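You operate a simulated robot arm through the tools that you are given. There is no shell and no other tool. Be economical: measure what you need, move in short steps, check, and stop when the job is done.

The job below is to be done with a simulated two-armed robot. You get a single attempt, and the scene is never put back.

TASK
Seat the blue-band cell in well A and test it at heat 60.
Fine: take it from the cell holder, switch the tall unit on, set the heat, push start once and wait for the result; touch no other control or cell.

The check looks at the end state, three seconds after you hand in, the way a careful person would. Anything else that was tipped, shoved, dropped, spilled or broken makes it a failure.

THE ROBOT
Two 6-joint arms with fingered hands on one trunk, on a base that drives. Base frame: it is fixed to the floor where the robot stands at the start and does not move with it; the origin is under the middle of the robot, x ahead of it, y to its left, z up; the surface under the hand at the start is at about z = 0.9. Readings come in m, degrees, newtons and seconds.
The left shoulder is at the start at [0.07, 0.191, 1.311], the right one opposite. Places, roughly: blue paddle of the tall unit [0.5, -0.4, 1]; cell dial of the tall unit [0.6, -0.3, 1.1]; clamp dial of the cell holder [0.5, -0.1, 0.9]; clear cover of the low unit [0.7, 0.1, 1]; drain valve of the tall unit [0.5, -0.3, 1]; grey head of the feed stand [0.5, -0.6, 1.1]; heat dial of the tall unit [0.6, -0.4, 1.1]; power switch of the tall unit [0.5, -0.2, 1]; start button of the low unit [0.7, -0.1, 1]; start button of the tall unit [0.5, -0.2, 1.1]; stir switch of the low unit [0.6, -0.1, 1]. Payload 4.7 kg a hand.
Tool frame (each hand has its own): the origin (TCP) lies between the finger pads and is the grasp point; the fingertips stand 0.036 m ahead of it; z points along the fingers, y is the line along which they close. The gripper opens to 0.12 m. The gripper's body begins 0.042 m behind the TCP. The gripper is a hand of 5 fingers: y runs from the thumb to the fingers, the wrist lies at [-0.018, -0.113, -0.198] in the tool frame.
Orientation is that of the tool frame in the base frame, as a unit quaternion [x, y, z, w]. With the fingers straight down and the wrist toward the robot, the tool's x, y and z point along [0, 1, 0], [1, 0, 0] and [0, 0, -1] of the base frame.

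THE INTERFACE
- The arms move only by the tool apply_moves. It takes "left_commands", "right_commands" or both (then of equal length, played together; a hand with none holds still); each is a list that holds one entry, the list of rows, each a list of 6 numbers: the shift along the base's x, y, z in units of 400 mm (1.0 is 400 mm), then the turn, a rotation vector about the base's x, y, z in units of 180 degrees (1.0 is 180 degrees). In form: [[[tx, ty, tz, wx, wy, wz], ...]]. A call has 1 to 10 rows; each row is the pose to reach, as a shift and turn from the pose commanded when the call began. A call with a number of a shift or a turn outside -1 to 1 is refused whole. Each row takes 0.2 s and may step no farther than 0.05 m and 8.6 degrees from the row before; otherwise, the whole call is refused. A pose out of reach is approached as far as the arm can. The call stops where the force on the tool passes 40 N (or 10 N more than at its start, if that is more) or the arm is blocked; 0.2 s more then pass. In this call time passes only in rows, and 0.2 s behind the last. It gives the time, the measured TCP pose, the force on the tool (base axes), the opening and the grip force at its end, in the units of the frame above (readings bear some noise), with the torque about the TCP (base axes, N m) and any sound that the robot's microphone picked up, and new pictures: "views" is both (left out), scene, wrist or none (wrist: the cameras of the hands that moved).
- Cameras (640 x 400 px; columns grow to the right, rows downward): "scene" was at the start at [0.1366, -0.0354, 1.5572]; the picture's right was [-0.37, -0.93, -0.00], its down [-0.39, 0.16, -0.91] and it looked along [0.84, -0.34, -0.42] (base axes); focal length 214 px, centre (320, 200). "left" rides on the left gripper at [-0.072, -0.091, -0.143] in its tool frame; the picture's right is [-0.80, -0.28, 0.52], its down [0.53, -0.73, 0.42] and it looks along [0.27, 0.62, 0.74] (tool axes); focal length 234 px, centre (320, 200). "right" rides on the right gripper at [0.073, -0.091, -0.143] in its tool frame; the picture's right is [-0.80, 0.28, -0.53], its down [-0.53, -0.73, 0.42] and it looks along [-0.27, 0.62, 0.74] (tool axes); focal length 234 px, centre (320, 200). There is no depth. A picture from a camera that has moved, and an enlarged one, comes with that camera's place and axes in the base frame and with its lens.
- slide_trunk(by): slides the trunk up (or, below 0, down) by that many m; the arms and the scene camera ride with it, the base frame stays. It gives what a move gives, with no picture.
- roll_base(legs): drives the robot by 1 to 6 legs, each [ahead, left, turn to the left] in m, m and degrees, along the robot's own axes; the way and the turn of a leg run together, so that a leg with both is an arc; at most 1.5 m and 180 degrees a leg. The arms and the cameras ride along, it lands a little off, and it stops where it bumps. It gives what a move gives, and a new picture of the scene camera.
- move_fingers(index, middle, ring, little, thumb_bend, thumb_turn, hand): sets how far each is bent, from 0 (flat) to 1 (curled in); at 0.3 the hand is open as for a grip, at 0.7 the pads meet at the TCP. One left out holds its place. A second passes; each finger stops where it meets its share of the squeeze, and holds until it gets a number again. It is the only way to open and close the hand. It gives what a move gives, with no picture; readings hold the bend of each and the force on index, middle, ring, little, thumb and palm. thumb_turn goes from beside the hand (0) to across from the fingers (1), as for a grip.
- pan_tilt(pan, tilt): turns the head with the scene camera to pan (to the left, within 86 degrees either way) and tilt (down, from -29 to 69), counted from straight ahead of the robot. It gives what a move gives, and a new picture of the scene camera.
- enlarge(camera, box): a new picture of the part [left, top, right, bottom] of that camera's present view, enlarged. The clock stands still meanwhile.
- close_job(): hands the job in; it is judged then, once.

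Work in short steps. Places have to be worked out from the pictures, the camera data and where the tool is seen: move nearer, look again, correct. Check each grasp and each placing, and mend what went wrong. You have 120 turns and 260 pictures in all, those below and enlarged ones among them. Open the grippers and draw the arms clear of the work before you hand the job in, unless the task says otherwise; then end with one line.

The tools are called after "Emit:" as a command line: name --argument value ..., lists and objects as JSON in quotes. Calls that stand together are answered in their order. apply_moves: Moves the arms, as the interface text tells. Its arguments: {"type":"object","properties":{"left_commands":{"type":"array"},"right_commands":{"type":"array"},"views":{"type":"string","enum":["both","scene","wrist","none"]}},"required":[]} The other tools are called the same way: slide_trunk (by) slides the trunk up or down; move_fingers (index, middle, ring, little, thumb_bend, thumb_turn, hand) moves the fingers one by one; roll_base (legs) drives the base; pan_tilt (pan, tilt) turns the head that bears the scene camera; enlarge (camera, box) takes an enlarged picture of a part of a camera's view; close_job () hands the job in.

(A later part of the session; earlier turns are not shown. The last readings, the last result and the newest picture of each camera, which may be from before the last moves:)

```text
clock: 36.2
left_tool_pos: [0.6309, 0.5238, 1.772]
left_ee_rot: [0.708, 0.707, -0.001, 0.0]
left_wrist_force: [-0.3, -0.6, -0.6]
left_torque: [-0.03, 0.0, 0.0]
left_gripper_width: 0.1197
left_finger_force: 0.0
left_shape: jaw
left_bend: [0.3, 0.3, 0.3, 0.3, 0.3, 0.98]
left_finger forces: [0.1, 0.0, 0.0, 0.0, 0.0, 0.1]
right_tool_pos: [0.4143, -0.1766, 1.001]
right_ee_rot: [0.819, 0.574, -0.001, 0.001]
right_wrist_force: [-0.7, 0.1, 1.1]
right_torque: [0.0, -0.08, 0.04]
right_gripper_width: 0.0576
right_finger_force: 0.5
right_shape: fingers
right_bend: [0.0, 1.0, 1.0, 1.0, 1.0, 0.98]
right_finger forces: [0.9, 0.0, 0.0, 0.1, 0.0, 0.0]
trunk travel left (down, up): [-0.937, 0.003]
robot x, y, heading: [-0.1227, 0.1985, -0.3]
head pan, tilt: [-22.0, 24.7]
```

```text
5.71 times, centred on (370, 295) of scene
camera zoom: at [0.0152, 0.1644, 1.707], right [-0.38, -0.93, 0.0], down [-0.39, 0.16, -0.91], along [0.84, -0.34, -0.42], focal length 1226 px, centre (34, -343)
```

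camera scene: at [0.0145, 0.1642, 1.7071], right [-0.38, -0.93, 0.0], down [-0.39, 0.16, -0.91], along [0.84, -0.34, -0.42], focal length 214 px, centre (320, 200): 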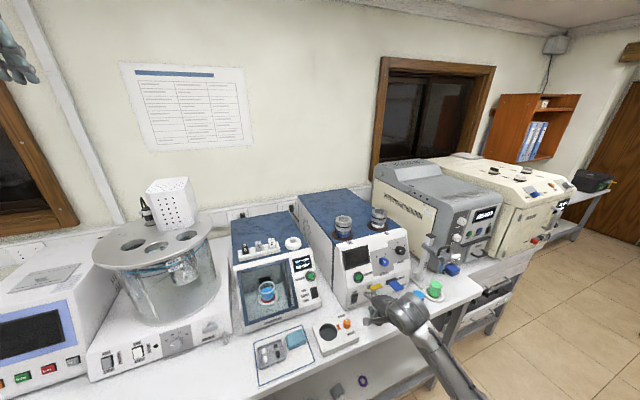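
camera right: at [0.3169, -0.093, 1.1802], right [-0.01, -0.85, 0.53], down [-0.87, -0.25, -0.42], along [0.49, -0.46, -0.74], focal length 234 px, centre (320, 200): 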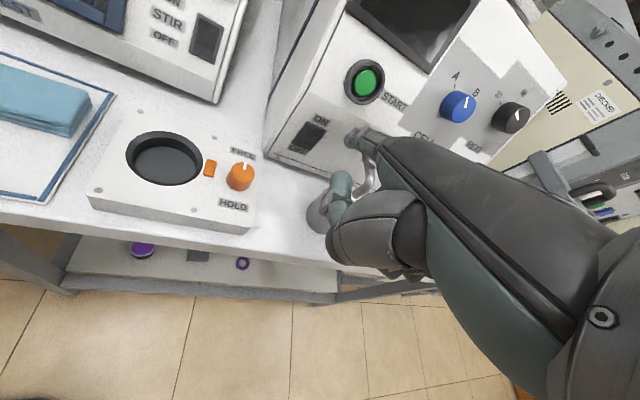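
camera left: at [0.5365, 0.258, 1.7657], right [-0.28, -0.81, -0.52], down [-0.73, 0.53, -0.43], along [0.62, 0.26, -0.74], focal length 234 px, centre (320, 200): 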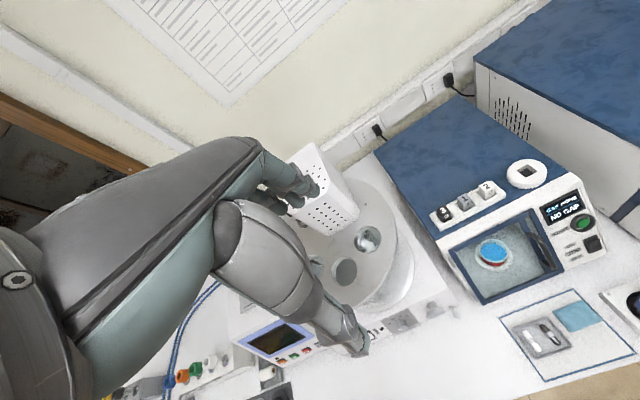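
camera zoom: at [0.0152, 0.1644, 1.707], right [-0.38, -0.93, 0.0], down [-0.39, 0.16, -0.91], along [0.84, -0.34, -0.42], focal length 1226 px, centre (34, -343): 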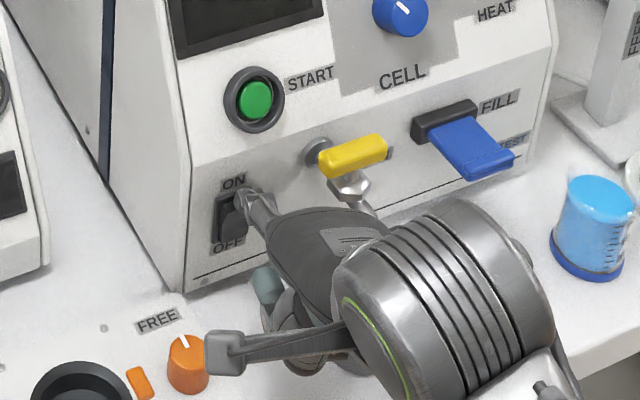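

The tip is just right of the rocker's upper half. I back off slightly, move 10 mm to the left and push forward.

Emit:
apply_moves --right_commands '[[[-0.03, 0, 0, 0, 0, 0], [-0.03, 0.026, -0.004, 0, 0, 0], [0.0, 0.026, -0.004, 0, 0, 0], [0.0125, 0.026, -0.004, 0, 0, 0], [0.025, 0.026, -0.004, 0, 0, 0]]]' --views "none"

Emit:
enlarge --camera "right" --box '[240, 60, 440, 200]'

Emit:
enlarge --camera "scene" --box '[330, 230, 410, 300]'

```text
clock: 37.4
left_tool_pos: [0.6241, 0.5243, 1.7744]
left_ee_rot: [0.708, 0.706, 0.001, 0.003]
left_wrist_force: [0.2, -0.6, 0.2]
left_torque: [-0.01, 0.01, -0.03]
left_gripper_width: 0.1196
left_finger_force: 0.0
left_shape: jaw
left_bend: [0.3, 0.3, 0.3, 0.3, 0.3, 0.98]
left_finger forces: [0.0, 0.0, 0.1, 0.0, 0.1, 0.0]
right_tool_pos: [0.4192, -0.1658, 1.0004]
right_ee_rot: [0.819, 0.574, 0.0, 0.002]
right_wrist_force: [-15.3, 3.7, 10.0]
right_torque: [-0.29, -1.24, -0.06]
right_gripper_width: 0.0553
right_finger_force: 9.8
right_shape: fingers
right_bend: [0.01, 1.0, 1.0, 1.0, 1.0, 0.98]
right_finger forces: [20.1, 0.0, 0.0, 0.0, 0.1, 0.0]
trunk travel left (down, up): [-0.937, 0.003]
robot x, y, heading: [-0.1264, 0.199, -0.1]
head pan, tilt: [-22.0, 24.7]
```

```text
2.86 times, centred on (340, 130) of right
camera zoom: at [0.3589, -0.0665, 1.1433], right [-0.01, -0.85, 0.53], down [-0.87, -0.25, -0.42], along [0.49, -0.47, -0.73], focal length 669 px, centre (263, 400)
```

zoom: 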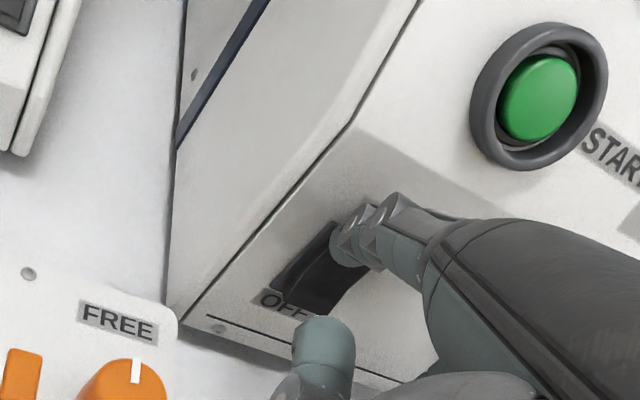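

```text
5.71 times, centred on (370, 265) of scene
camera zoom: at [0.0083, 0.1662, 1.7078], right [-0.38, -0.93, 0.0], down [-0.38, 0.16, -0.91], along [0.84, -0.34, -0.41], focal length 1226 px, centre (34, -171)
```

zoom: 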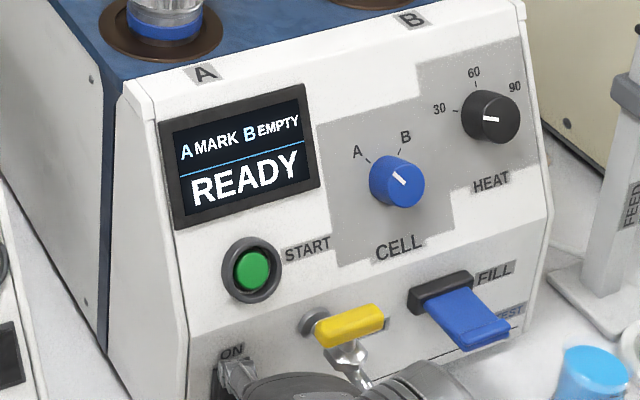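

The unit is on: "A MARK, B EMPTY, READY". I draw back from the switch and rise before shifting the base right for the heat dial.

Emit:
apply_moves --right_commands '[[[-0.06, 0, 0, 0, 0, 0], [-0.16, 0, 0.03, 0, 0, 0], [-0.18, 0, 0.12, 0, 0, 0], [-0.18, -0.05, 0.22, 0, 0, 0], [-0.18, -0.1, 0.3, 0, 0, 0]]]' --views "none"

Emit:
move_fingers --hand "right" --index 0.42 --middle 0.42 --ring 0.42 --little 0.42 --thumb_bend 0.42

Emit:
roll_base --legs '[[0, -0.2, 0]]'

```text
clock: 38.6
left_tool_pos: [0.628, 0.5207, 1.7729]
left_ee_rot: [0.708, 0.706, 0.001, 0.001]
left_wrist_force: [-0.7, 0.2, 0.2]
left_torque: [0.01, -0.07, 0.01]
left_gripper_width: 0.1198
left_finger_force: 0.0
left_shape: jaw
left_bend: [0.3, 0.3, 0.3, 0.3, 0.3, 0.98]
left_finger forces: [0.0, 0.1, 0.0, 0.1, 0.0, 0.0]
right_tool_pos: [0.3491, -0.2085, 1.1213]
right_ee_rot: [0.819, 0.574, -0.001, 0.001]
right_wrist_force: [-0.2, 0.2, -0.3]
right_torque: [0.02, -0.02, 0.03]
right_gripper_width: 0.0572
right_finger_force: 0.1
right_shape: fingers
right_bend: [0.0, 1.0, 1.0, 1.0, 1.0, 0.98]
right_finger forces: [0.0, 0.0, 0.0, 0.1, 0.0, 0.0]
trunk travel left (down, up): [-0.937, 0.003]
robot x, y, heading: [-0.1233, 0.2022, -0.3]
head pan, tilt: [-22.0, 24.7]
```

```text
clock: 39.6
left_tool_pos: [0.6308, 0.5253, 1.7711]
left_ee_rot: [0.707, 0.707, 0.0, 0.002]
left_wrist_force: [0.1, -0.9, 0.5]
left_torque: [-0.02, 0.0, 0.0]
left_gripper_width: 0.1197
left_finger_force: 0.1
left_shape: jaw
left_bend: [0.3, 0.3, 0.3, 0.3, 0.3, 0.98]
left_finger forces: [0.0, 0.0, 0.0, 0.1, 0.1, 0.1]
right_tool_pos: [0.3511, -0.2079, 1.1213]
right_ee_rot: [0.819, 0.574, -0.002, 0.001]
right_wrist_force: [0.4, -0.4, -0.2]
right_torque: [0.03, 0.02, -0.01]
right_gripper_width: 0.0872
right_finger_force: 0.1
right_shape: fingers
right_bend: [0.42, 0.42, 0.42, 0.42, 0.42, 0.98]
right_finger forces: [0.0, 0.1, 0.1, 0.0, 0.0, 0.0]
trunk travel left (down, up): [-0.937, 0.003]
robot x, y, heading: [-0.1248, 0.2027, -0.3]
head pan, tilt: [-22.0, 24.7]
```

```text
clock: 41.2
left_tool_pos: [0.6288, 0.3328, 1.7706]
left_ee_rot: [0.708, 0.706, -0.002, 0.002]
left_wrist_force: [-0.3, -0.1, 0.8]
left_torque: [-0.08, 0.02, -0.01]
left_gripper_width: 0.1196
left_finger_force: 0.1
left_shape: jaw
left_bend: [0.3, 0.3, 0.3, 0.3, 0.3, 0.98]
left_finger forces: [0.0, 0.0, 0.0, 0.0, 0.0, 0.1]
right_tool_pos: [0.3491, -0.4018, 1.1224]
right_ee_rot: [0.82, 0.573, -0.003, 0.002]
right_wrist_force: [0.0, 0.5, -0.2]
right_torque: [-0.07, -0.01, 0.01]
right_gripper_width: 0.087
right_finger_force: 0.0
right_shape: fingers
right_bend: [0.42, 0.42, 0.42, 0.42, 0.42, 0.98]
right_finger forces: [0.0, 0.1, 0.0, 0.0, 0.0, 0.0]
trunk travel left (down, up): [-0.937, 0.003]
robot x, y, heading: [-0.1237, 0.0022, 0.0]
head pan, tilt: [-22.0, 24.7]
camera scene: at [0.0128, -0.0276, 1.7073], right [-0.38, -0.93, 0.0], down [-0.39, 0.16, -0.91], along [0.84, -0.35, -0.42], focal length 214 px, centre (320, 200)
```

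scene: 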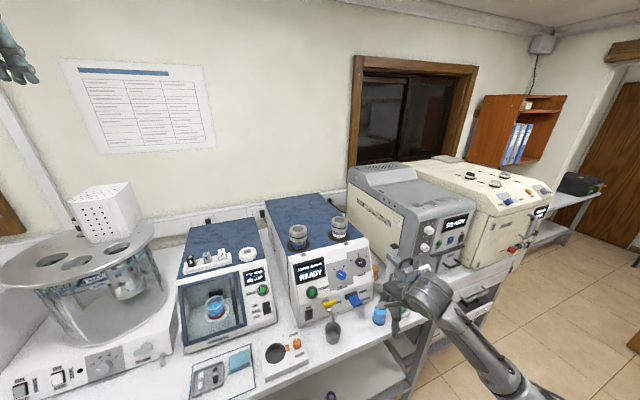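

The display reads READY and everything stands. I zoom on the heat dial from this new viewpoint.

Emit:
enlarge --camera "scene" --box '[320, 230, 390, 300]'

```text
5.71 times, centred on (355, 265) of scene
camera zoom: at [0.0128, -0.0276, 1.7073], right [-0.38, -0.93, 0.0], down [-0.39, 0.16, -0.91], along [0.84, -0.35, -0.42], focal length 1226 px, centre (120, -171)
```

zoom: 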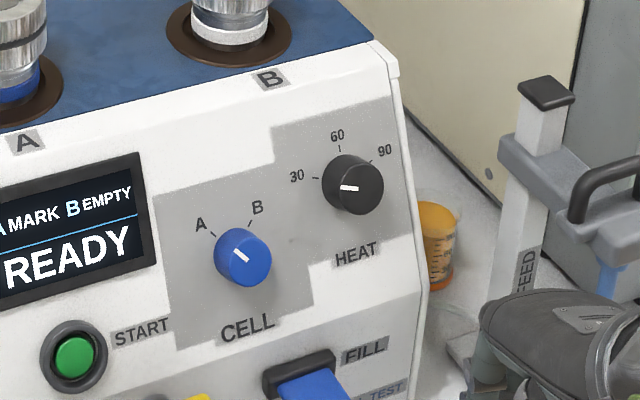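

The heat dial's face centre is at about (0.563, -0.433, 1.129), on a panel leaning back about 25°, and 30→60 is roughly 65° clockwise. I orient the hand along the dial's axis, rolled 30° counter-clockwise, at a standoff.

Emit:
apply_moves --right_commands '[[[0.0175, -0.0058, 0.015, -0.0157, -0.0337, 0.0247], [0.035, -0.0116, 0.03, -0.0314, -0.0674, 0.0493], [0.0525, -0.0174, 0.045, -0.0472, -0.1011, 0.074], [0.07, -0.0232, 0.06, -0.0629, -0.1348, 0.0986], [0.0875, -0.029, 0.075, -0.0786, -0.1685, 0.1233], [0.105, -0.0348, 0.09, -0.0943, -0.2022, 0.148], [0.1225, -0.0406, 0.105, -0.11, -0.2359, 0.1726], [0.14, -0.0464, 0.12, -0.1258, -0.2696, 0.1973], [0.1575, -0.0522, 0.135, -0.1415, -0.3033, 0.2219], [0.175, -0.058, 0.15, -0.1572, -0.337, 0.2466]]]'

Emit:
enlarge --camera "scene" --box '[300, 220, 420, 320]'

```text
clock: 43.4
left_tool_pos: [0.6294, 0.3258, 1.7714]
left_ee_rot: [0.709, 0.706, -0.001, 0.001]
left_wrist_force: [0.7, -1.0, 0.6]
left_torque: [-0.01, -0.02, 0.01]
left_gripper_width: 0.1196
left_finger_force: 0.1
left_shape: jaw
left_bend: [0.3, 0.3, 0.3, 0.3, 0.3, 0.98]
left_finger forces: [0.1, 0.1, 0.0, 0.1, 0.0, 0.0]
right_tool_pos: [0.4176, -0.4292, 1.1809]
right_ee_rot: [0.438, 0.725, 0.265, 0.461]
right_wrist_force: [-1.2, -0.3, -0.1]
right_torque: [0.02, 0.01, 0.04]
right_gripper_width: 0.0871
right_finger_force: 0.0
right_shape: fingers
right_bend: [0.42, 0.42, 0.42, 0.42, 0.42, 0.98]
right_finger forces: [0.1, 0.0, 0.1, 0.0, 0.0, 0.0]
trunk travel left (down, up): [-0.937, 0.003]
robot x, y, heading: [-0.1235, 0.005, -0.4]
head pan, tilt: [-22.0, 24.7]
camera scene: at [0.0132, -0.034, 1.7071], right [-0.38, -0.92, 0.0], down [-0.39, 0.16, -0.91], along [0.84, -0.35, -0.42], focal length 214 px, centre (320, 200)
camera right: at [0.2382, -0.4072, 1.1386], right [-0.21, -0.56, 0.8], down [0.2, -0.83, -0.53], along [0.96, 0.05, 0.28], focal length 234 px, centre (320, 200)
```

scene: 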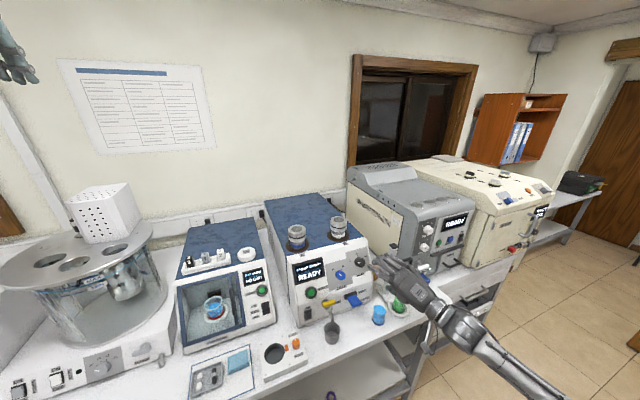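
right: 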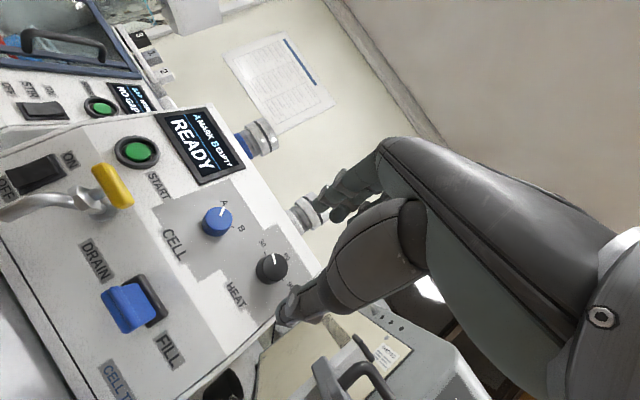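

```text
4.00 times, centred on (360, 270) of scene
camera zoom: at [0.0132, -0.034, 1.7071], right [-0.38, -0.92, 0.0], down [-0.39, 0.16, -0.91], along [0.84, -0.35, -0.42], focal length 858 px, centre (160, -80)
```

zoom: 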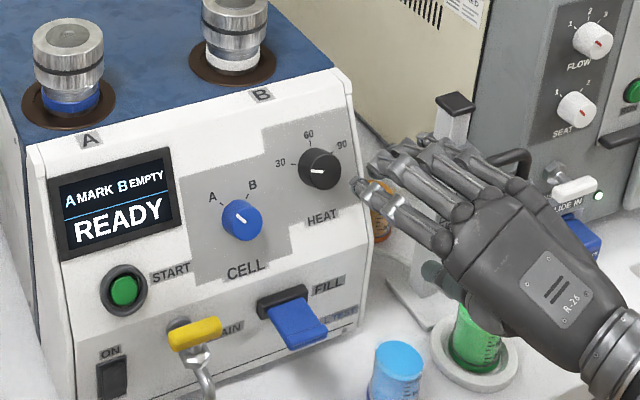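

The dial measures consistently at (0.563, -0.430, 1.127). I approach along its axis to 4 cm short and inspect.

Emit:
apply_moves --right_commands '[[[0.08, 0.005, -0.03, 0, 0, 0], [0.16, 0.01, -0.06, 0, 0, 0], [0.24, 0.015, -0.0875, 0, 0, 0]]]' --views "wrist"

Emit:
enlarge --camera "scene" --box '[320, 220, 420, 310]'

```text
clock: 44.2
left_tool_pos: [0.6338, 0.3268, 1.7692]
left_ee_rot: [0.708, 0.706, -0.002, 0.001]
left_wrist_force: [1.2, 0.1, -0.1]
left_torque: [-0.02, 0.03, -0.04]
left_gripper_width: 0.1202
left_finger_force: 0.0
left_shape: jaw
left_bend: [0.3, 0.3, 0.3, 0.3, 0.3, 0.98]
left_finger forces: [0.0, 0.0, 0.1, 0.0, 0.0, 0.0]
right_tool_pos: [0.5192, -0.4321, 1.131]
right_ee_rot: [0.426, 0.742, 0.219, 0.47]
right_wrist_force: [-0.1, 1.8, 0.7]
right_torque: [-0.1, 0.01, -0.06]
right_gripper_width: 0.0872
right_finger_force: 0.1
right_shape: fingers
right_bend: [0.42, 0.42, 0.42, 0.42, 0.42, 0.98]
right_finger forces: [0.0, 0.0, 0.0, 0.1, 0.0, 0.0]
right hand out of reach, approached as far as the arm can: row 1
trunk travel left (down, up): [-0.937, 0.003]
robot x, y, heading: [-0.127, 0.0032, -0.5]
head pan, tilt: [-22.0, 24.7]
camera right: at [0.3388, -0.4093, 1.0938], right [-0.19, -0.48, 0.85], down [0.17, -0.87, -0.46], along [0.97, 0.06, 0.25], focal length 234 px, centre (320, 200)
```

right: 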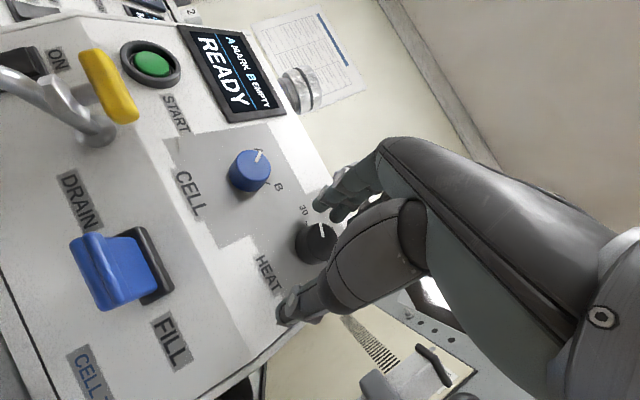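

```text
4.44 times, centred on (370, 265) of scene
camera zoom: at [0.0169, -0.0324, 1.7068], right [-0.38, -0.92, 0.0], down [-0.39, 0.16, -0.91], along [0.84, -0.35, -0.42], focal length 953 px, centre (98, -89)
```

zoom: 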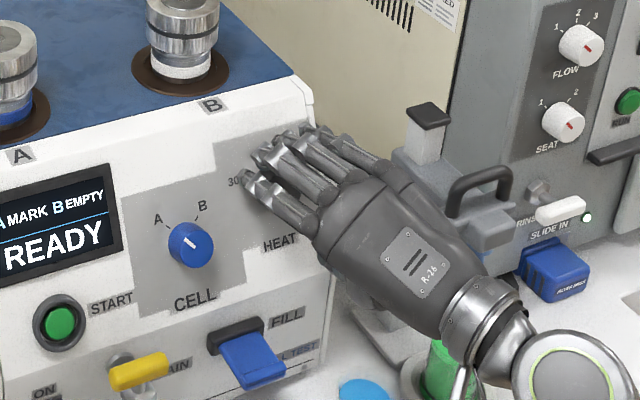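

The pose drifted slightly in orientation. I hold still for one row to see the settled readings.

Emit:
apply_moves --right_commands '[[[0, 0, 0, 0, 0, 0]]]' --views "none"

```text
clock: 44.6
left_tool_pos: [0.6283, 0.3258, 1.7723]
left_ee_rot: [0.708, 0.706, 0.0, 0.001]
left_wrist_force: [0.1, -0.3, 0.2]
left_torque: [0.0, 0.01, -0.01]
left_gripper_width: 0.1196
left_finger_force: 0.0
left_shape: jaw
left_bend: [0.3, 0.3, 0.3, 0.3, 0.3, 0.98]
left_finger forces: [0.1, 0.0, 0.0, 0.0, 0.0, 0.0]
right_tool_pos: [0.514, -0.4215, 1.1494]
right_ee_rot: [0.422, 0.729, 0.269, 0.467]
right_wrist_force: [0.4, 0.6, 0.6]
right_torque: [-0.01, 0.0, -0.01]
right_gripper_width: 0.0872
right_finger_force: 0.0
right_shape: fingers
right_bend: [0.42, 0.42, 0.42, 0.42, 0.42, 0.98]
right_finger forces: [0.0, 0.0, 0.0, 0.0, 0.0, 0.0]
trunk travel left (down, up): [-0.937, 0.003]
robot x, y, heading: [-0.1256, 0.0049, -0.1]
head pan, tilt: [-22.0, 24.7]
```

It settled to the intended pose with no contact force. Another look before the last 4 cm.

Emit:
enlarge --camera "right" --box '[200, 120, 440, 340]'

Emit:
enlarge --camera "scene" --box '[320, 220, 420, 310]'

```text
1.82 times, centred on (320, 230) of right
camera zoom: at [0.3342, -0.404, 1.1035], right [-0.21, -0.56, 0.81], down [0.23, -0.83, -0.51], along [0.95, 0.08, 0.3], focal length 426 px, centre (320, 146)
```

zoom: 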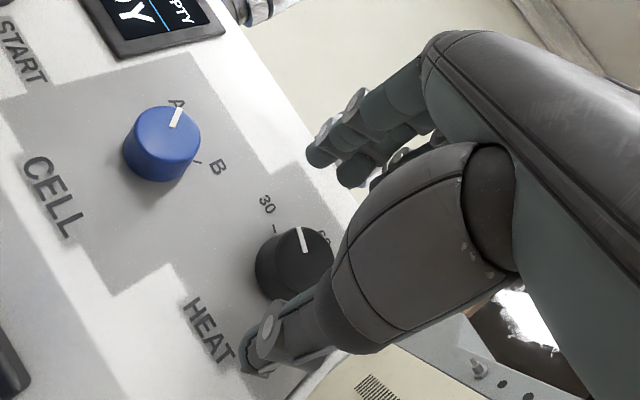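

```text
4.44 times, centred on (370, 265) of scene
camera zoom: at [0.0117, -0.0334, 1.7073], right [-0.38, -0.93, 0.0], down [-0.39, 0.16, -0.91], along [0.84, -0.35, -0.42], focal length 953 px, centre (98, -89)
```

zoom: 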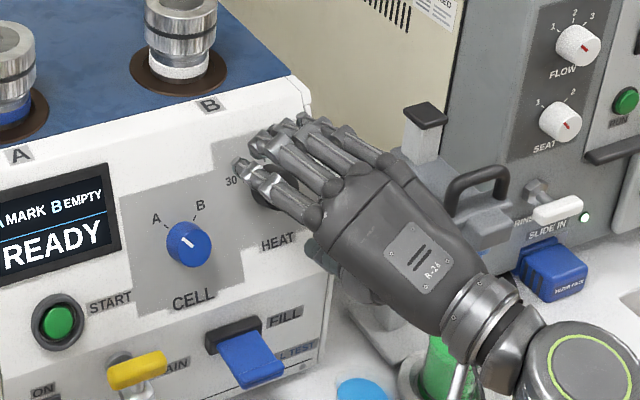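

The knob lies centred between thumb and fingers. I advance about 3.6 cm along the axis.

Emit:
apply_moves --right_commands '[[[0.027, 0, -0.013, 0, 0, 0], [0.054, 0, -0.025, 0, 0, 0], [0.08, 0, -0.038, 0, 0, 0], [0.08, 0, -0.038, 0, 0, 0]]]' --views "none"

Emit:
enlarge --camera "right" --box '[200, 120, 440, 340]'

```text
clock: 45.6
left_tool_pos: [0.6229, 0.3267, 1.7747]
left_ee_rot: [0.708, 0.706, 0.001, 0.003]
left_wrist_force: [1.4, -0.6, 0.4]
left_torque: [0.04, 0.02, 0.0]
left_gripper_width: 0.1198
left_finger_force: 0.1
left_shape: jaw
left_bend: [0.3, 0.3, 0.3, 0.3, 0.3, 0.98]
left_finger forces: [0.0, 0.0, 0.0, 0.1, 0.0, 0.1]
right_tool_pos: [0.5417, -0.4219, 1.1347]
right_ee_rot: [0.422, 0.728, 0.269, 0.468]
right_wrist_force: [-20.6, -0.6, 11.1]
right_torque: [0.19, -1.19, 0.3]
right_gripper_width: 0.0872
right_finger_force: 11.6
right_shape: fingers
right_bend: [0.42, 0.4, 0.42, 0.42, 0.42, 0.98]
right_finger forces: [0.4, 23.1, 0.1, 0.1, 0.3, 0.0]
trunk travel left (down, up): [-0.937, 0.003]
robot x, y, heading: [-0.1245, 0.0, -0.3]
head pan, tilt: [-22.0, 24.7]
```

```text
1.82 times, centred on (320, 230) of right
camera zoom: at [0.3628, -0.4048, 1.0892], right [-0.21, -0.56, 0.8], down [0.23, -0.83, -0.51], along [0.95, 0.08, 0.3], focal length 426 px, centre (320, 146)
```

zoom: 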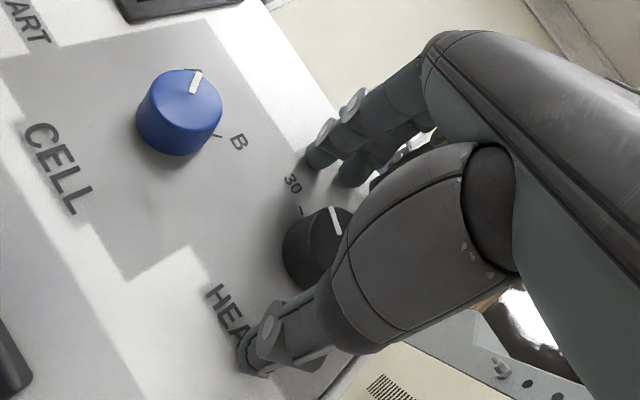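

The middle fingertip touches the panel. I back off 7 mm along the axis and close on the knob with thumb, index, middle and ring.

Emit:
apply_moves --right_commands '[[[-0.027, 0, 0.0115, 0, 0, 0]]]' --views "none"

Emit:
move_fingers --hand "right" --index 0.66 --middle 0.66 --ring 0.66 --thumb_bend 0.66

Emit:
enlarge --camera "right" --box '[200, 120, 440, 340]'

Emit:
enlarge --camera "scene" --box '[320, 220, 420, 310]'

```text
clock: 46.0
left_tool_pos: [0.6317, 0.3259, 1.7699]
left_ee_rot: [0.707, 0.707, -0.001, 0.0]
left_wrist_force: [0.3, -0.8, -0.2]
left_torque: [0.03, 0.02, 0.01]
left_gripper_width: 0.1198
left_finger_force: 0.1
left_shape: jaw
left_bend: [0.3, 0.3, 0.3, 0.3, 0.3, 0.98]
left_finger forces: [0.0, 0.1, 0.0, 0.1, 0.0, 0.0]
right_tool_pos: [0.5369, -0.4218, 1.1349]
right_ee_rot: [0.422, 0.73, 0.268, 0.465]
right_wrist_force: [0.2, -0.7, 0.5]
right_torque: [-0.06, -0.02, 0.02]
right_gripper_width: 0.087
right_finger_force: 0.0
right_shape: fingers
right_bend: [0.42, 0.42, 0.42, 0.42, 0.42, 0.98]
right_finger forces: [0.0, 0.0, 0.0, 0.1, 0.0, 0.1]
trunk travel left (down, up): [-0.937, 0.003]
robot x, y, heading: [-0.1232, 0.0022, -0.5]
head pan, tilt: [-22.0, 24.7]
```

```text
clock: 47.0
left_tool_pos: [0.6291, 0.3268, 1.772]
left_ee_rot: [0.708, 0.706, 0.0, 0.001]
left_wrist_force: [0.0, 0.5, -0.9]
left_torque: [0.03, 0.0, 0.02]
left_gripper_width: 0.1197
left_finger_force: 0.0
left_shape: jaw
left_bend: [0.3, 0.3, 0.3, 0.3, 0.3, 0.98]
left_finger forces: [0.0, 0.0, 0.0, 0.1, 0.0, 0.0]
right_tool_pos: [0.5333, -0.4213, 1.1373]
right_ee_rot: [0.423, 0.729, 0.268, 0.467]
right_wrist_force: [2.7, 2.2, 5.4]
right_torque: [-0.05, -0.13, 0.09]
right_gripper_width: 0.0201
right_finger_force: 4.9
right_shape: fingers
right_bend: [0.65, 0.61, 0.66, 0.42, 0.64, 0.97]
right_finger forces: [1.2, 6.9, 0.1, 0.0, 1.5, 0.0]
trunk travel left (down, up): [-0.937, 0.003]
robot x, y, heading: [-0.1234, 0.0048, -0.4]
head pan, tilt: [-22.0, 24.7]
```

```text
1.82 times, centred on (320, 230) of right
camera zoom: at [0.355, -0.4042, 1.0933], right [-0.21, -0.56, 0.81], down [0.23, -0.83, -0.51], along [0.95, 0.08, 0.3], focal length 426 px, centre (320, 146)
```

zoom: 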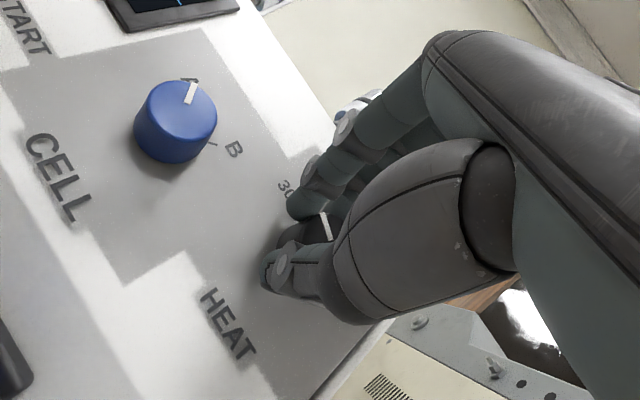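

```text
4.44 times, centred on (370, 265) of scene
camera zoom: at [0.0127, -0.0317, 1.7073], right [-0.38, -0.93, 0.0], down [-0.39, 0.16, -0.91], along [0.84, -0.35, -0.42], focal length 953 px, centre (98, -89)
```

zoom: 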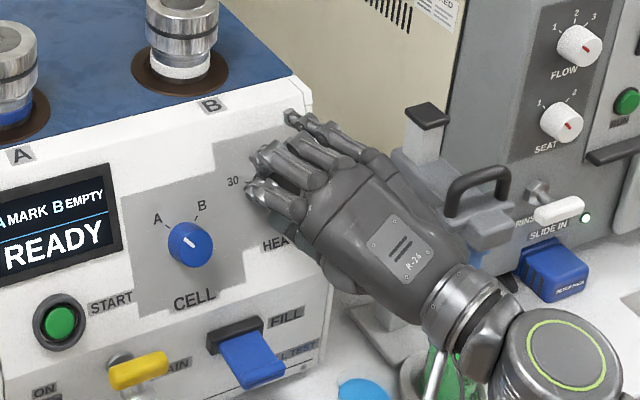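

It's touching but with a weak squeeze. I close further.

Emit:
move_fingers --hand "right" --index 0.8 --middle 0.8 --thumb_bend 0.8

Emit:
enlarge --camera "right" --box '[200, 120, 440, 340]'

```text
clock: 48.0
left_tool_pos: [0.6292, 0.3293, 1.7709]
left_ee_rot: [0.709, 0.705, -0.001, 0.001]
left_wrist_force: [0.7, -0.1, 0.2]
left_torque: [-0.01, 0.01, -0.03]
left_gripper_width: 0.1199
left_finger_force: 0.0
left_shape: jaw
left_bend: [0.3, 0.3, 0.3, 0.3, 0.3, 0.98]
left_finger forces: [0.0, 0.0, 0.1, 0.0, 0.0, 0.1]
right_tool_pos: [0.5343, -0.4204, 1.1383]
right_ee_rot: [0.422, 0.73, 0.268, 0.467]
right_wrist_force: [4.5, 8.4, 4.3]
right_torque: [0.0, -0.14, 0.22]
right_gripper_width: 0.0
right_finger_force: 3.9
right_shape: fingers
right_bend: [0.71, 0.61, 0.66, 0.42, 0.76, 0.96]
right_finger forces: [0.1, 8.3, 0.0, 0.1, 0.1, 0.0]
trunk travel left (down, up): [-0.937, 0.003]
robot x, y, heading: [-0.1273, 0.0024, -0.4]
head pan, tilt: [-22.0, 24.7]
```

```text
1.82 times, centred on (320, 230) of right
camera zoom: at [0.3554, -0.4035, 1.0932], right [-0.21, -0.55, 0.81], down [0.23, -0.83, -0.51], along [0.95, 0.08, 0.3], focal length 426 px, centre (320, 146)
```

zoom: 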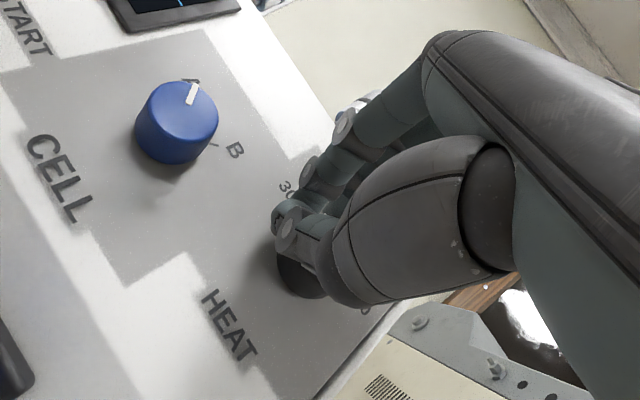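

The thumb slipped past: the thumb–index pinch line is about 14 mm left of the knob. I reopen, shift the hand to the right (tool -x) and slightly deeper, and grip again.

Emit:
move_fingers --hand "right" --index 0.44 --middle 0.44 --ring 0.44 --little 0.3 --thumb_bend 0.44

Emit:
apply_moves --right_commands '[[[0.006, -0.03, 0.015, 0, 0, 0], [0.013, -0.03, 0.0125, 0, 0, 0], [0.013, -0.03, 0.0125, 0, 0, 0]]]' --views "none"

Emit:
enlarge --camera "right" --box '[200, 120, 440, 340]'

Emit:
enlarge --camera "scene" --box '[320, 220, 420, 310]'

```text
clock: 49.0
left_tool_pos: [0.629, 0.3261, 1.7729]
left_ee_rot: [0.708, 0.706, 0.0, 0.001]
left_wrist_force: [-0.8, 0.2, 0.7]
left_torque: [0.01, 0.02, -0.01]
left_gripper_width: 0.1198
left_finger_force: 0.0
left_shape: jaw
left_bend: [0.3, 0.3, 0.3, 0.3, 0.3, 0.98]
left_finger forces: [0.0, 0.1, 0.0, 0.1, 0.0, 0.0]
right_tool_pos: [0.5351, -0.423, 1.1367]
right_ee_rot: [0.423, 0.729, 0.269, 0.467]
right_wrist_force: [-0.6, 0.1, -0.4]
right_torque: [0.01, -0.02, -0.04]
right_gripper_width: 0.0805
right_finger_force: 0.0
right_shape: fingers
right_bend: [0.44, 0.44, 0.44, 0.3, 0.44, 0.97]
right_finger forces: [0.0, 0.0, 0.1, 0.0, 0.0, 0.0]
trunk travel left (down, up): [-0.937, 0.003]
robot x, y, heading: [-0.1204, 0.0025, -0.3]
head pan, tilt: [-22.0, 24.7]
```

```text
clock: 49.8
left_tool_pos: [0.6291, 0.3266, 1.7724]
left_ee_rot: [0.708, 0.706, 0.0, 0.002]
left_wrist_force: [-1.1, -0.3, 0.2]
left_torque: [-0.01, 0.03, 0.04]
left_gripper_width: 0.1196
left_finger_force: 0.0
left_shape: jaw
left_bend: [0.3, 0.3, 0.3, 0.3, 0.3, 0.98]
left_finger forces: [0.0, 0.1, 0.1, 0.0, 0.0, 0.1]
right_tool_pos: [0.5391, -0.4344, 1.1396]
right_ee_rot: [0.422, 0.73, 0.268, 0.466]
right_wrist_force: [-0.7, 0.3, -0.1]
right_torque: [0.01, 0.0, 0.01]
right_gripper_width: 0.0806
right_finger_force: 0.1
right_shape: fingers
right_bend: [0.44, 0.44, 0.44, 0.3, 0.44, 0.97]
right_finger forces: [0.1, 0.1, 0.0, 0.0, 0.1, 0.1]
trunk travel left (down, up): [-0.937, 0.003]
robot x, y, heading: [-0.126, 0.0005, -0.2]
head pan, tilt: [-22.0, 24.7]
```

```text
1.82 times, centred on (320, 230) of right
camera zoom: at [0.3604, -0.4165, 1.0957], right [-0.21, -0.56, 0.81], down [0.23, -0.83, -0.51], along [0.95, 0.08, 0.3], focal length 426 px, centre (320, 146)
```

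zoom: 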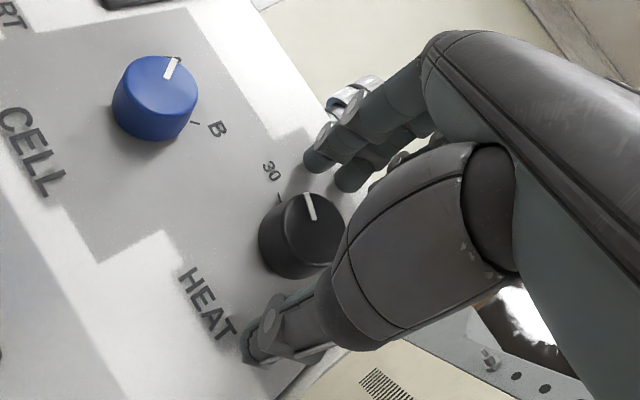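

```text
4.44 times, centred on (370, 265) of scene
camera zoom: at [0.0128, -0.0328, 1.7072], right [-0.38, -0.92, 0.0], down [-0.39, 0.16, -0.91], along [0.84, -0.35, -0.42], focal length 953 px, centre (98, -89)
```

zoom: 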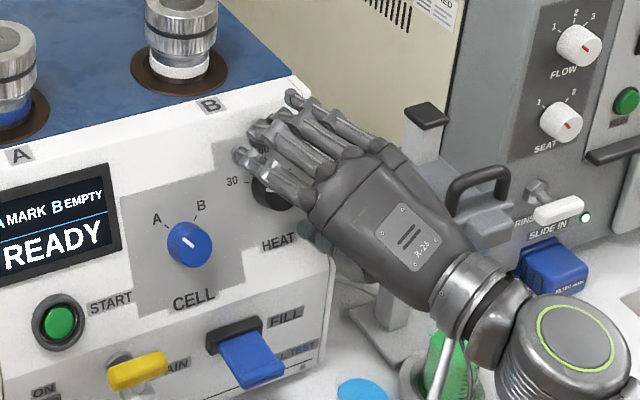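

The knob is now on the thumb–index line. Closing again.

Emit:
move_fingers --hand "right" --index 0.72 --middle 0.72 --thumb_bend 0.72

Emit:
enlarge --camera "right" --box '[200, 120, 440, 340]'

```text
clock: 50.8
left_tool_pos: [0.6284, 0.3269, 1.7718]
left_ee_rot: [0.709, 0.706, -0.001, 0.001]
left_wrist_force: [-0.2, 0.2, 0.0]
left_torque: [-0.01, 0.01, 0.03]
left_gripper_width: 0.1196
left_finger_force: 0.2
left_shape: jaw
left_bend: [0.3, 0.3, 0.3, 0.3, 0.3, 0.98]
left_finger forces: [0.0, 0.0, 0.0, 0.0, 0.1, 0.0]
right_tool_pos: [0.5402, -0.4337, 1.1407]
right_ee_rot: [0.422, 0.73, 0.268, 0.466]
right_wrist_force: [4.9, -1.3, 7.2]
right_torque: [-0.02, -0.28, -0.02]
right_gripper_width: 0.033
right_finger_force: 13.5
right_shape: fingers
right_bend: [0.59, 0.63, 0.44, 0.3, 0.63, 0.97]
right_finger forces: [8.2, 9.4, 0.0, 0.0, 10.1, 0.0]
trunk travel left (down, up): [-0.937, 0.003]
robot x, y, heading: [-0.1251, 0.0037, -0.2]
head pan, tilt: [-22.0, 24.7]
```

```text
1.82 times, centred on (320, 230) of right
camera zoom: at [0.3608, -0.4163, 1.0963], right [-0.21, -0.56, 0.81], down [0.23, -0.83, -0.51], along [0.95, 0.08, 0.3], focal length 426 px, centre (320, 146)
```

zoom: 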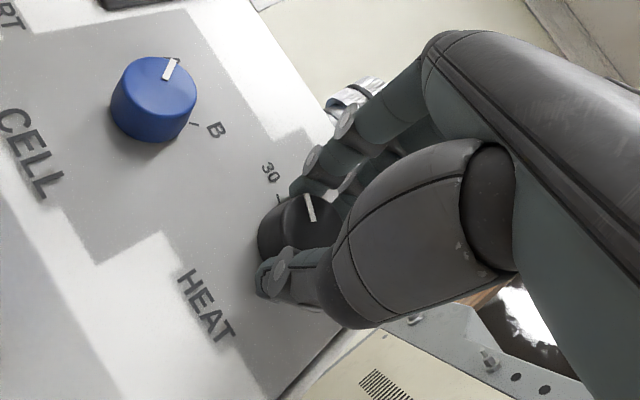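

A firm three-point grip on the knob. I turn clockwise about the dial axis by 32° and check.

Emit:
apply_moves --right_commands '[[[0, 0, -0.001, 0.0403, 0, -0.0188], [-0.001, -0.001, -0.0022, 0.0805, 0, -0.0376], [-0.0015, -0.001, -0.0035, 0.1208, 0, -0.0564], [-0.002, -0.001, -0.0045, 0.161, 0, -0.0752]]]' --views "none"

Emit:
enlarge --camera "right" --box '[200, 120, 440, 340]'

Emit:
enlarge --camera "scene" --box '[320, 220, 420, 310]'

```text
clock: 51.8
left_tool_pos: [0.6252, 0.3295, 1.7741]
left_ee_rot: [0.708, 0.707, -0.001, 0.003]
left_wrist_force: [-0.3, 1.6, -1.3]
left_torque: [-0.06, -0.03, -0.01]
left_gripper_width: 0.1197
left_finger_force: 0.0
left_shape: jaw
left_bend: [0.3, 0.3, 0.3, 0.3, 0.3, 0.98]
left_finger forces: [0.0, 0.0, 0.1, 0.0, 0.1, 0.0]
right_tool_pos: [0.5378, -0.4341, 1.1373]
right_ee_rot: [0.607, 0.588, 0.378, 0.379]
right_wrist_force: [4.7, -5.9, 10.3]
right_torque: [-0.03, -0.3, -0.22]
right_gripper_width: 0.0325
right_finger_force: 14.8
right_shape: fingers
right_bend: [0.56, 0.61, 0.44, 0.3, 0.66, 0.96]
right_finger forces: [9.3, 11.6, 0.1, 0.1, 9.2, 0.0]
right hand out of reach, approached as far as the arm can: row 3
trunk travel left (down, up): [-0.937, 0.003]
robot x, y, heading: [-0.1235, 0.0042, -0.3]
head pan, tilt: [-22.0, 24.7]
```

```text
1.82 times, centred on (320, 230) of right
camera zoom: at [0.3705, -0.3572, 1.1158], right [-0.38, -0.8, 0.47], down [0.06, -0.52, -0.85], along [0.93, -0.29, 0.24], focal length 426 px, centre (320, 146)
```

zoom: 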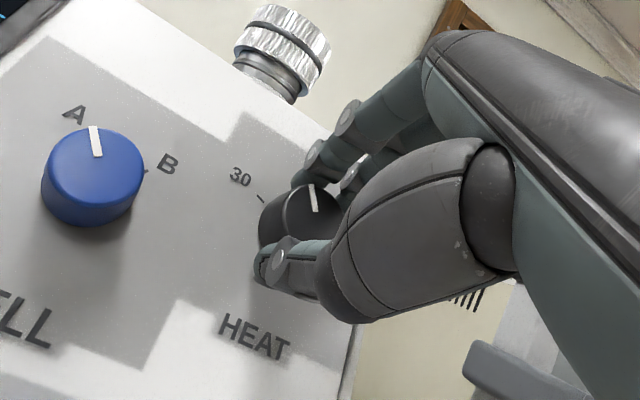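

```text
4.44 times, centred on (370, 265) of scene
camera zoom: at [0.0091, -0.0302, 1.7075], right [-0.38, -0.93, 0.0], down [-0.38, 0.16, -0.91], along [0.84, -0.35, -0.42], focal length 953 px, centre (98, -89)
```

zoom: 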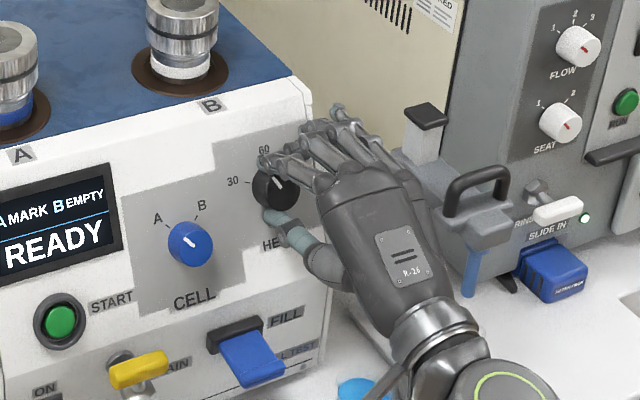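

The pointer turned along with the hand, about halfway. I continue 32° more.

Emit:
apply_moves --right_commands '[[[-0.0005, 0, -0.001, 0.0403, 0, -0.0188], [-0.001, 0.0005, -0.0022, 0.0805, 0, -0.0376], [-0.0015, 0.001, -0.0035, 0.1208, 0, -0.0564], [-0.002, 0.001, -0.0045, 0.161, 0, -0.0752]]]' --views "none"

Emit:
enlarge --camera "right" --box '[200, 120, 440, 340]'

Emit:
enlarge --camera "scene" --box '[340, 230, 400, 280]'

```text
clock: 52.8
left_tool_pos: [0.6272, 0.3288, 1.772]
left_ee_rot: [0.708, 0.706, -0.001, 0.002]
left_wrist_force: [0.0, -0.5, -0.7]
left_torque: [-0.02, -0.01, -0.02]
left_gripper_width: 0.1199
left_finger_force: 0.1
left_shape: jaw
left_bend: [0.3, 0.3, 0.3, 0.3, 0.3, 0.98]
left_finger forces: [0.0, 0.1, 0.0, 0.0, 0.1, 0.0]
right_tool_pos: [0.5383, -0.4337, 1.1368]
right_ee_rot: [0.746, 0.394, 0.473, 0.254]
right_wrist_force: [-1.3, 0.4, 6.7]
right_torque: [0.01, -0.14, 0.04]
right_gripper_width: 0.0326
right_finger_force: 15.1
right_shape: fingers
right_bend: [0.58, 0.64, 0.44, 0.3, 0.66, 0.95]
right_finger forces: [8.9, 8.0, 0.2, 0.0, 13.2, 0.1]
trunk travel left (down, up): [-0.937, 0.003]
robot x, y, heading: [-0.1265, 0.0014, -0.4]
head pan, tilt: [-22.0, 24.7]
```

```text
1.82 times, centred on (320, 230) of right
camera zoom: at [0.3939, -0.3223, 1.165], right [-0.57, -0.82, 0.03], down [0.0, -0.03, -1.0], along [0.82, -0.57, 0.02], focal length 426 px, centre (320, 146)
```

zoom: 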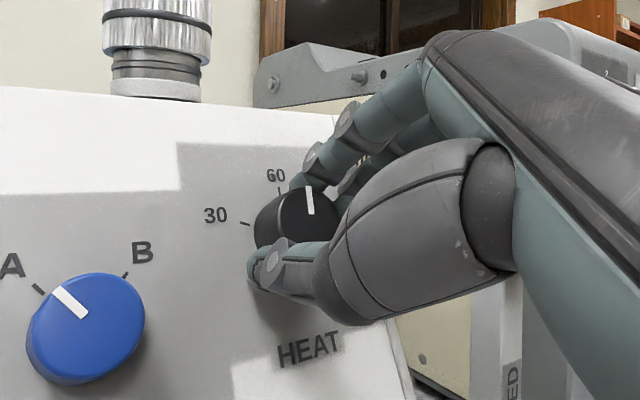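

```text
8.00 times, centred on (370, 255) of scene
camera zoom: at [0.0119, -0.0316, 1.7073], right [-0.38, -0.92, 0.0], down [-0.39, 0.16, -0.91], along [0.84, -0.35, -0.42], focal length 1716 px, centre (-80, -240)
```

zoom: 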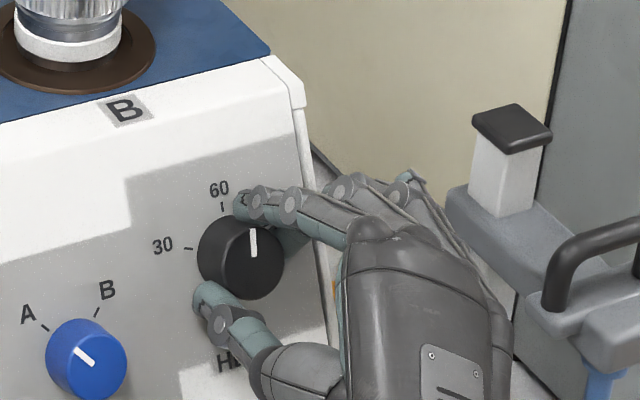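

The pointer is close to 60. I zoom more to judge the remaining angle while still holding.

Emit:
enlarge --camera "scene" --box '[356, 246, 380, 266]'

Emit:
enlarge --camera "right" --box '[270, 200, 350, 260]'

```text
16.00 times, centred on (368, 256) of scene
camera zoom: at [0.0119, -0.0316, 1.7073], right [-0.38, -0.92, 0.0], down [-0.39, 0.16, -0.91], along [0.84, -0.35, -0.42], focal length 3432 px, centre (-448, -696)
```

zoom: 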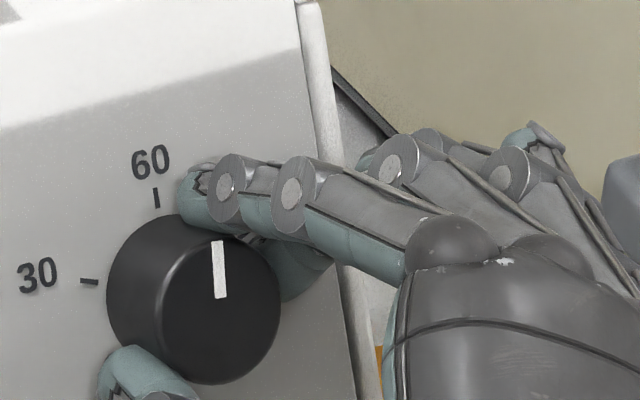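

```text
6.67 times, centred on (310, 230) of right
camera zoom: at [0.3939, -0.3223, 1.165], right [-0.57, -0.82, 0.03], down [0.0, -0.03, -1.0], along [0.82, -0.57, 0.02], focal length 1561 px, centre (387, 0)
```

zoom: 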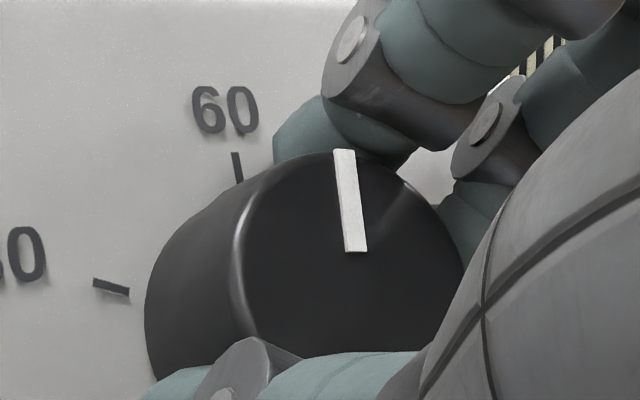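

I compare the tick's own direction with the pointer at higher zoom.

Emit:
enlarge --camera "scene" --box '[364, 255, 372, 261]'

Emit:
enlarge --camera "right" --box '[290, 210, 330, 240]'

```text
16.00 times, centred on (368, 258) of scene
camera zoom: at [0.0119, -0.0316, 1.7073], right [-0.38, -0.92, 0.0], down [-0.39, 0.16, -0.91], along [0.84, -0.35, -0.42], focal length 3432 px, centre (-448, -728)
```

zoom: 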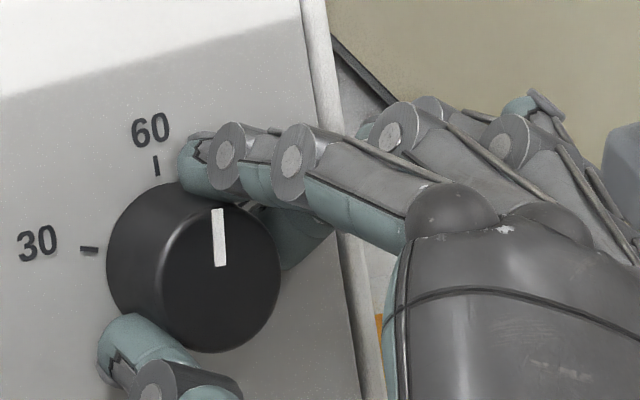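

```text
13.33 times, centred on (310, 225) of right
camera zoom: at [0.3939, -0.3223, 1.165], right [-0.57, -0.82, 0.03], down [0.0, -0.03, -1.0], along [0.82, -0.57, 0.02], focal length 3122 px, centre (453, -133)
```

zoom: 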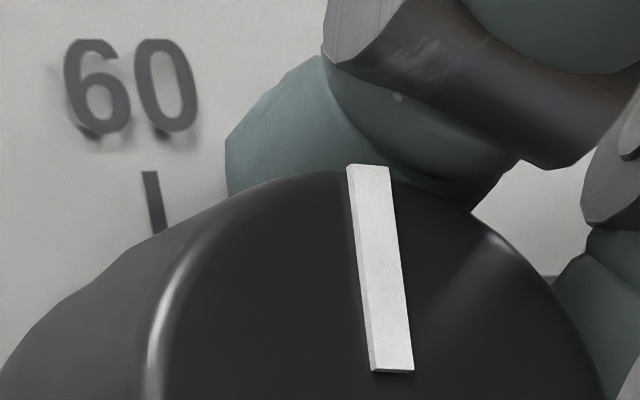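

The pointer appears about 4° past 60, which fits 60° tick spacing and the 64° I turned. I rotate back 4°.

Emit:
apply_moves --right_commands '[[[0, 0, 0, -0.0201, 0, 0.0094], [0, 0, 0, -0.0201, 0, 0.0094]]]' --views "none"

Emit:
enlarge --camera "right" --box '[290, 210, 330, 240]'

```text
clock: 53.4
left_tool_pos: [0.6271, 0.3273, 1.7721]
left_ee_rot: [0.708, 0.706, 0.0, 0.002]
left_wrist_force: [0.0, 0.6, 0.3]
left_torque: [0.01, 0.0, 0.01]
left_gripper_width: 0.1196
left_finger_force: 0.0
left_shape: jaw
left_bend: [0.3, 0.3, 0.3, 0.3, 0.3, 0.98]
left_finger forces: [0.0, 0.0, 0.1, 0.0, 0.0, 0.0]
right_tool_pos: [0.5393, -0.4335, 1.1368]
right_ee_rot: [0.731, 0.421, 0.464, 0.269]
right_wrist_force: [-2.7, -0.9, 6.3]
right_torque: [-0.02, -0.14, -0.01]
right_gripper_width: 0.0329
right_finger_force: 15.9
right_shape: fingers
right_bend: [0.58, 0.64, 0.44, 0.3, 0.66, 0.95]
right_finger forces: [9.4, 8.9, 0.1, 0.0, 12.6, 0.0]
trunk travel left (down, up): [-0.937, 0.003]
robot x, y, heading: [-0.1239, 0.0046, -0.2]
head pan, tilt: [-22.0, 24.7]
```

```text
13.33 times, centred on (310, 225) of right
camera zoom: at [0.3906, -0.3252, 1.158], right [-0.55, -0.83, 0.08], down [0.0, -0.1, -1.0], along [0.84, -0.54, 0.05], focal length 3122 px, centre (453, -133)
```

zoom: 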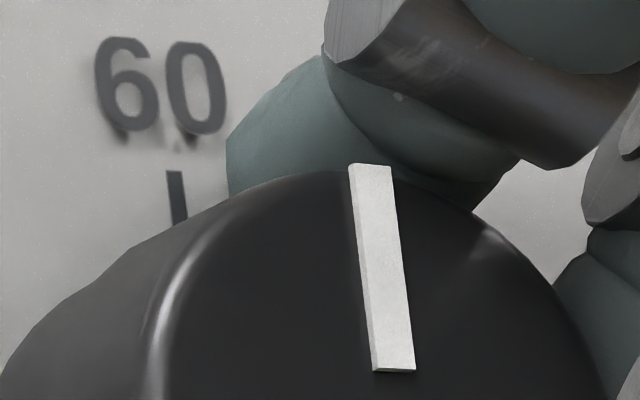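

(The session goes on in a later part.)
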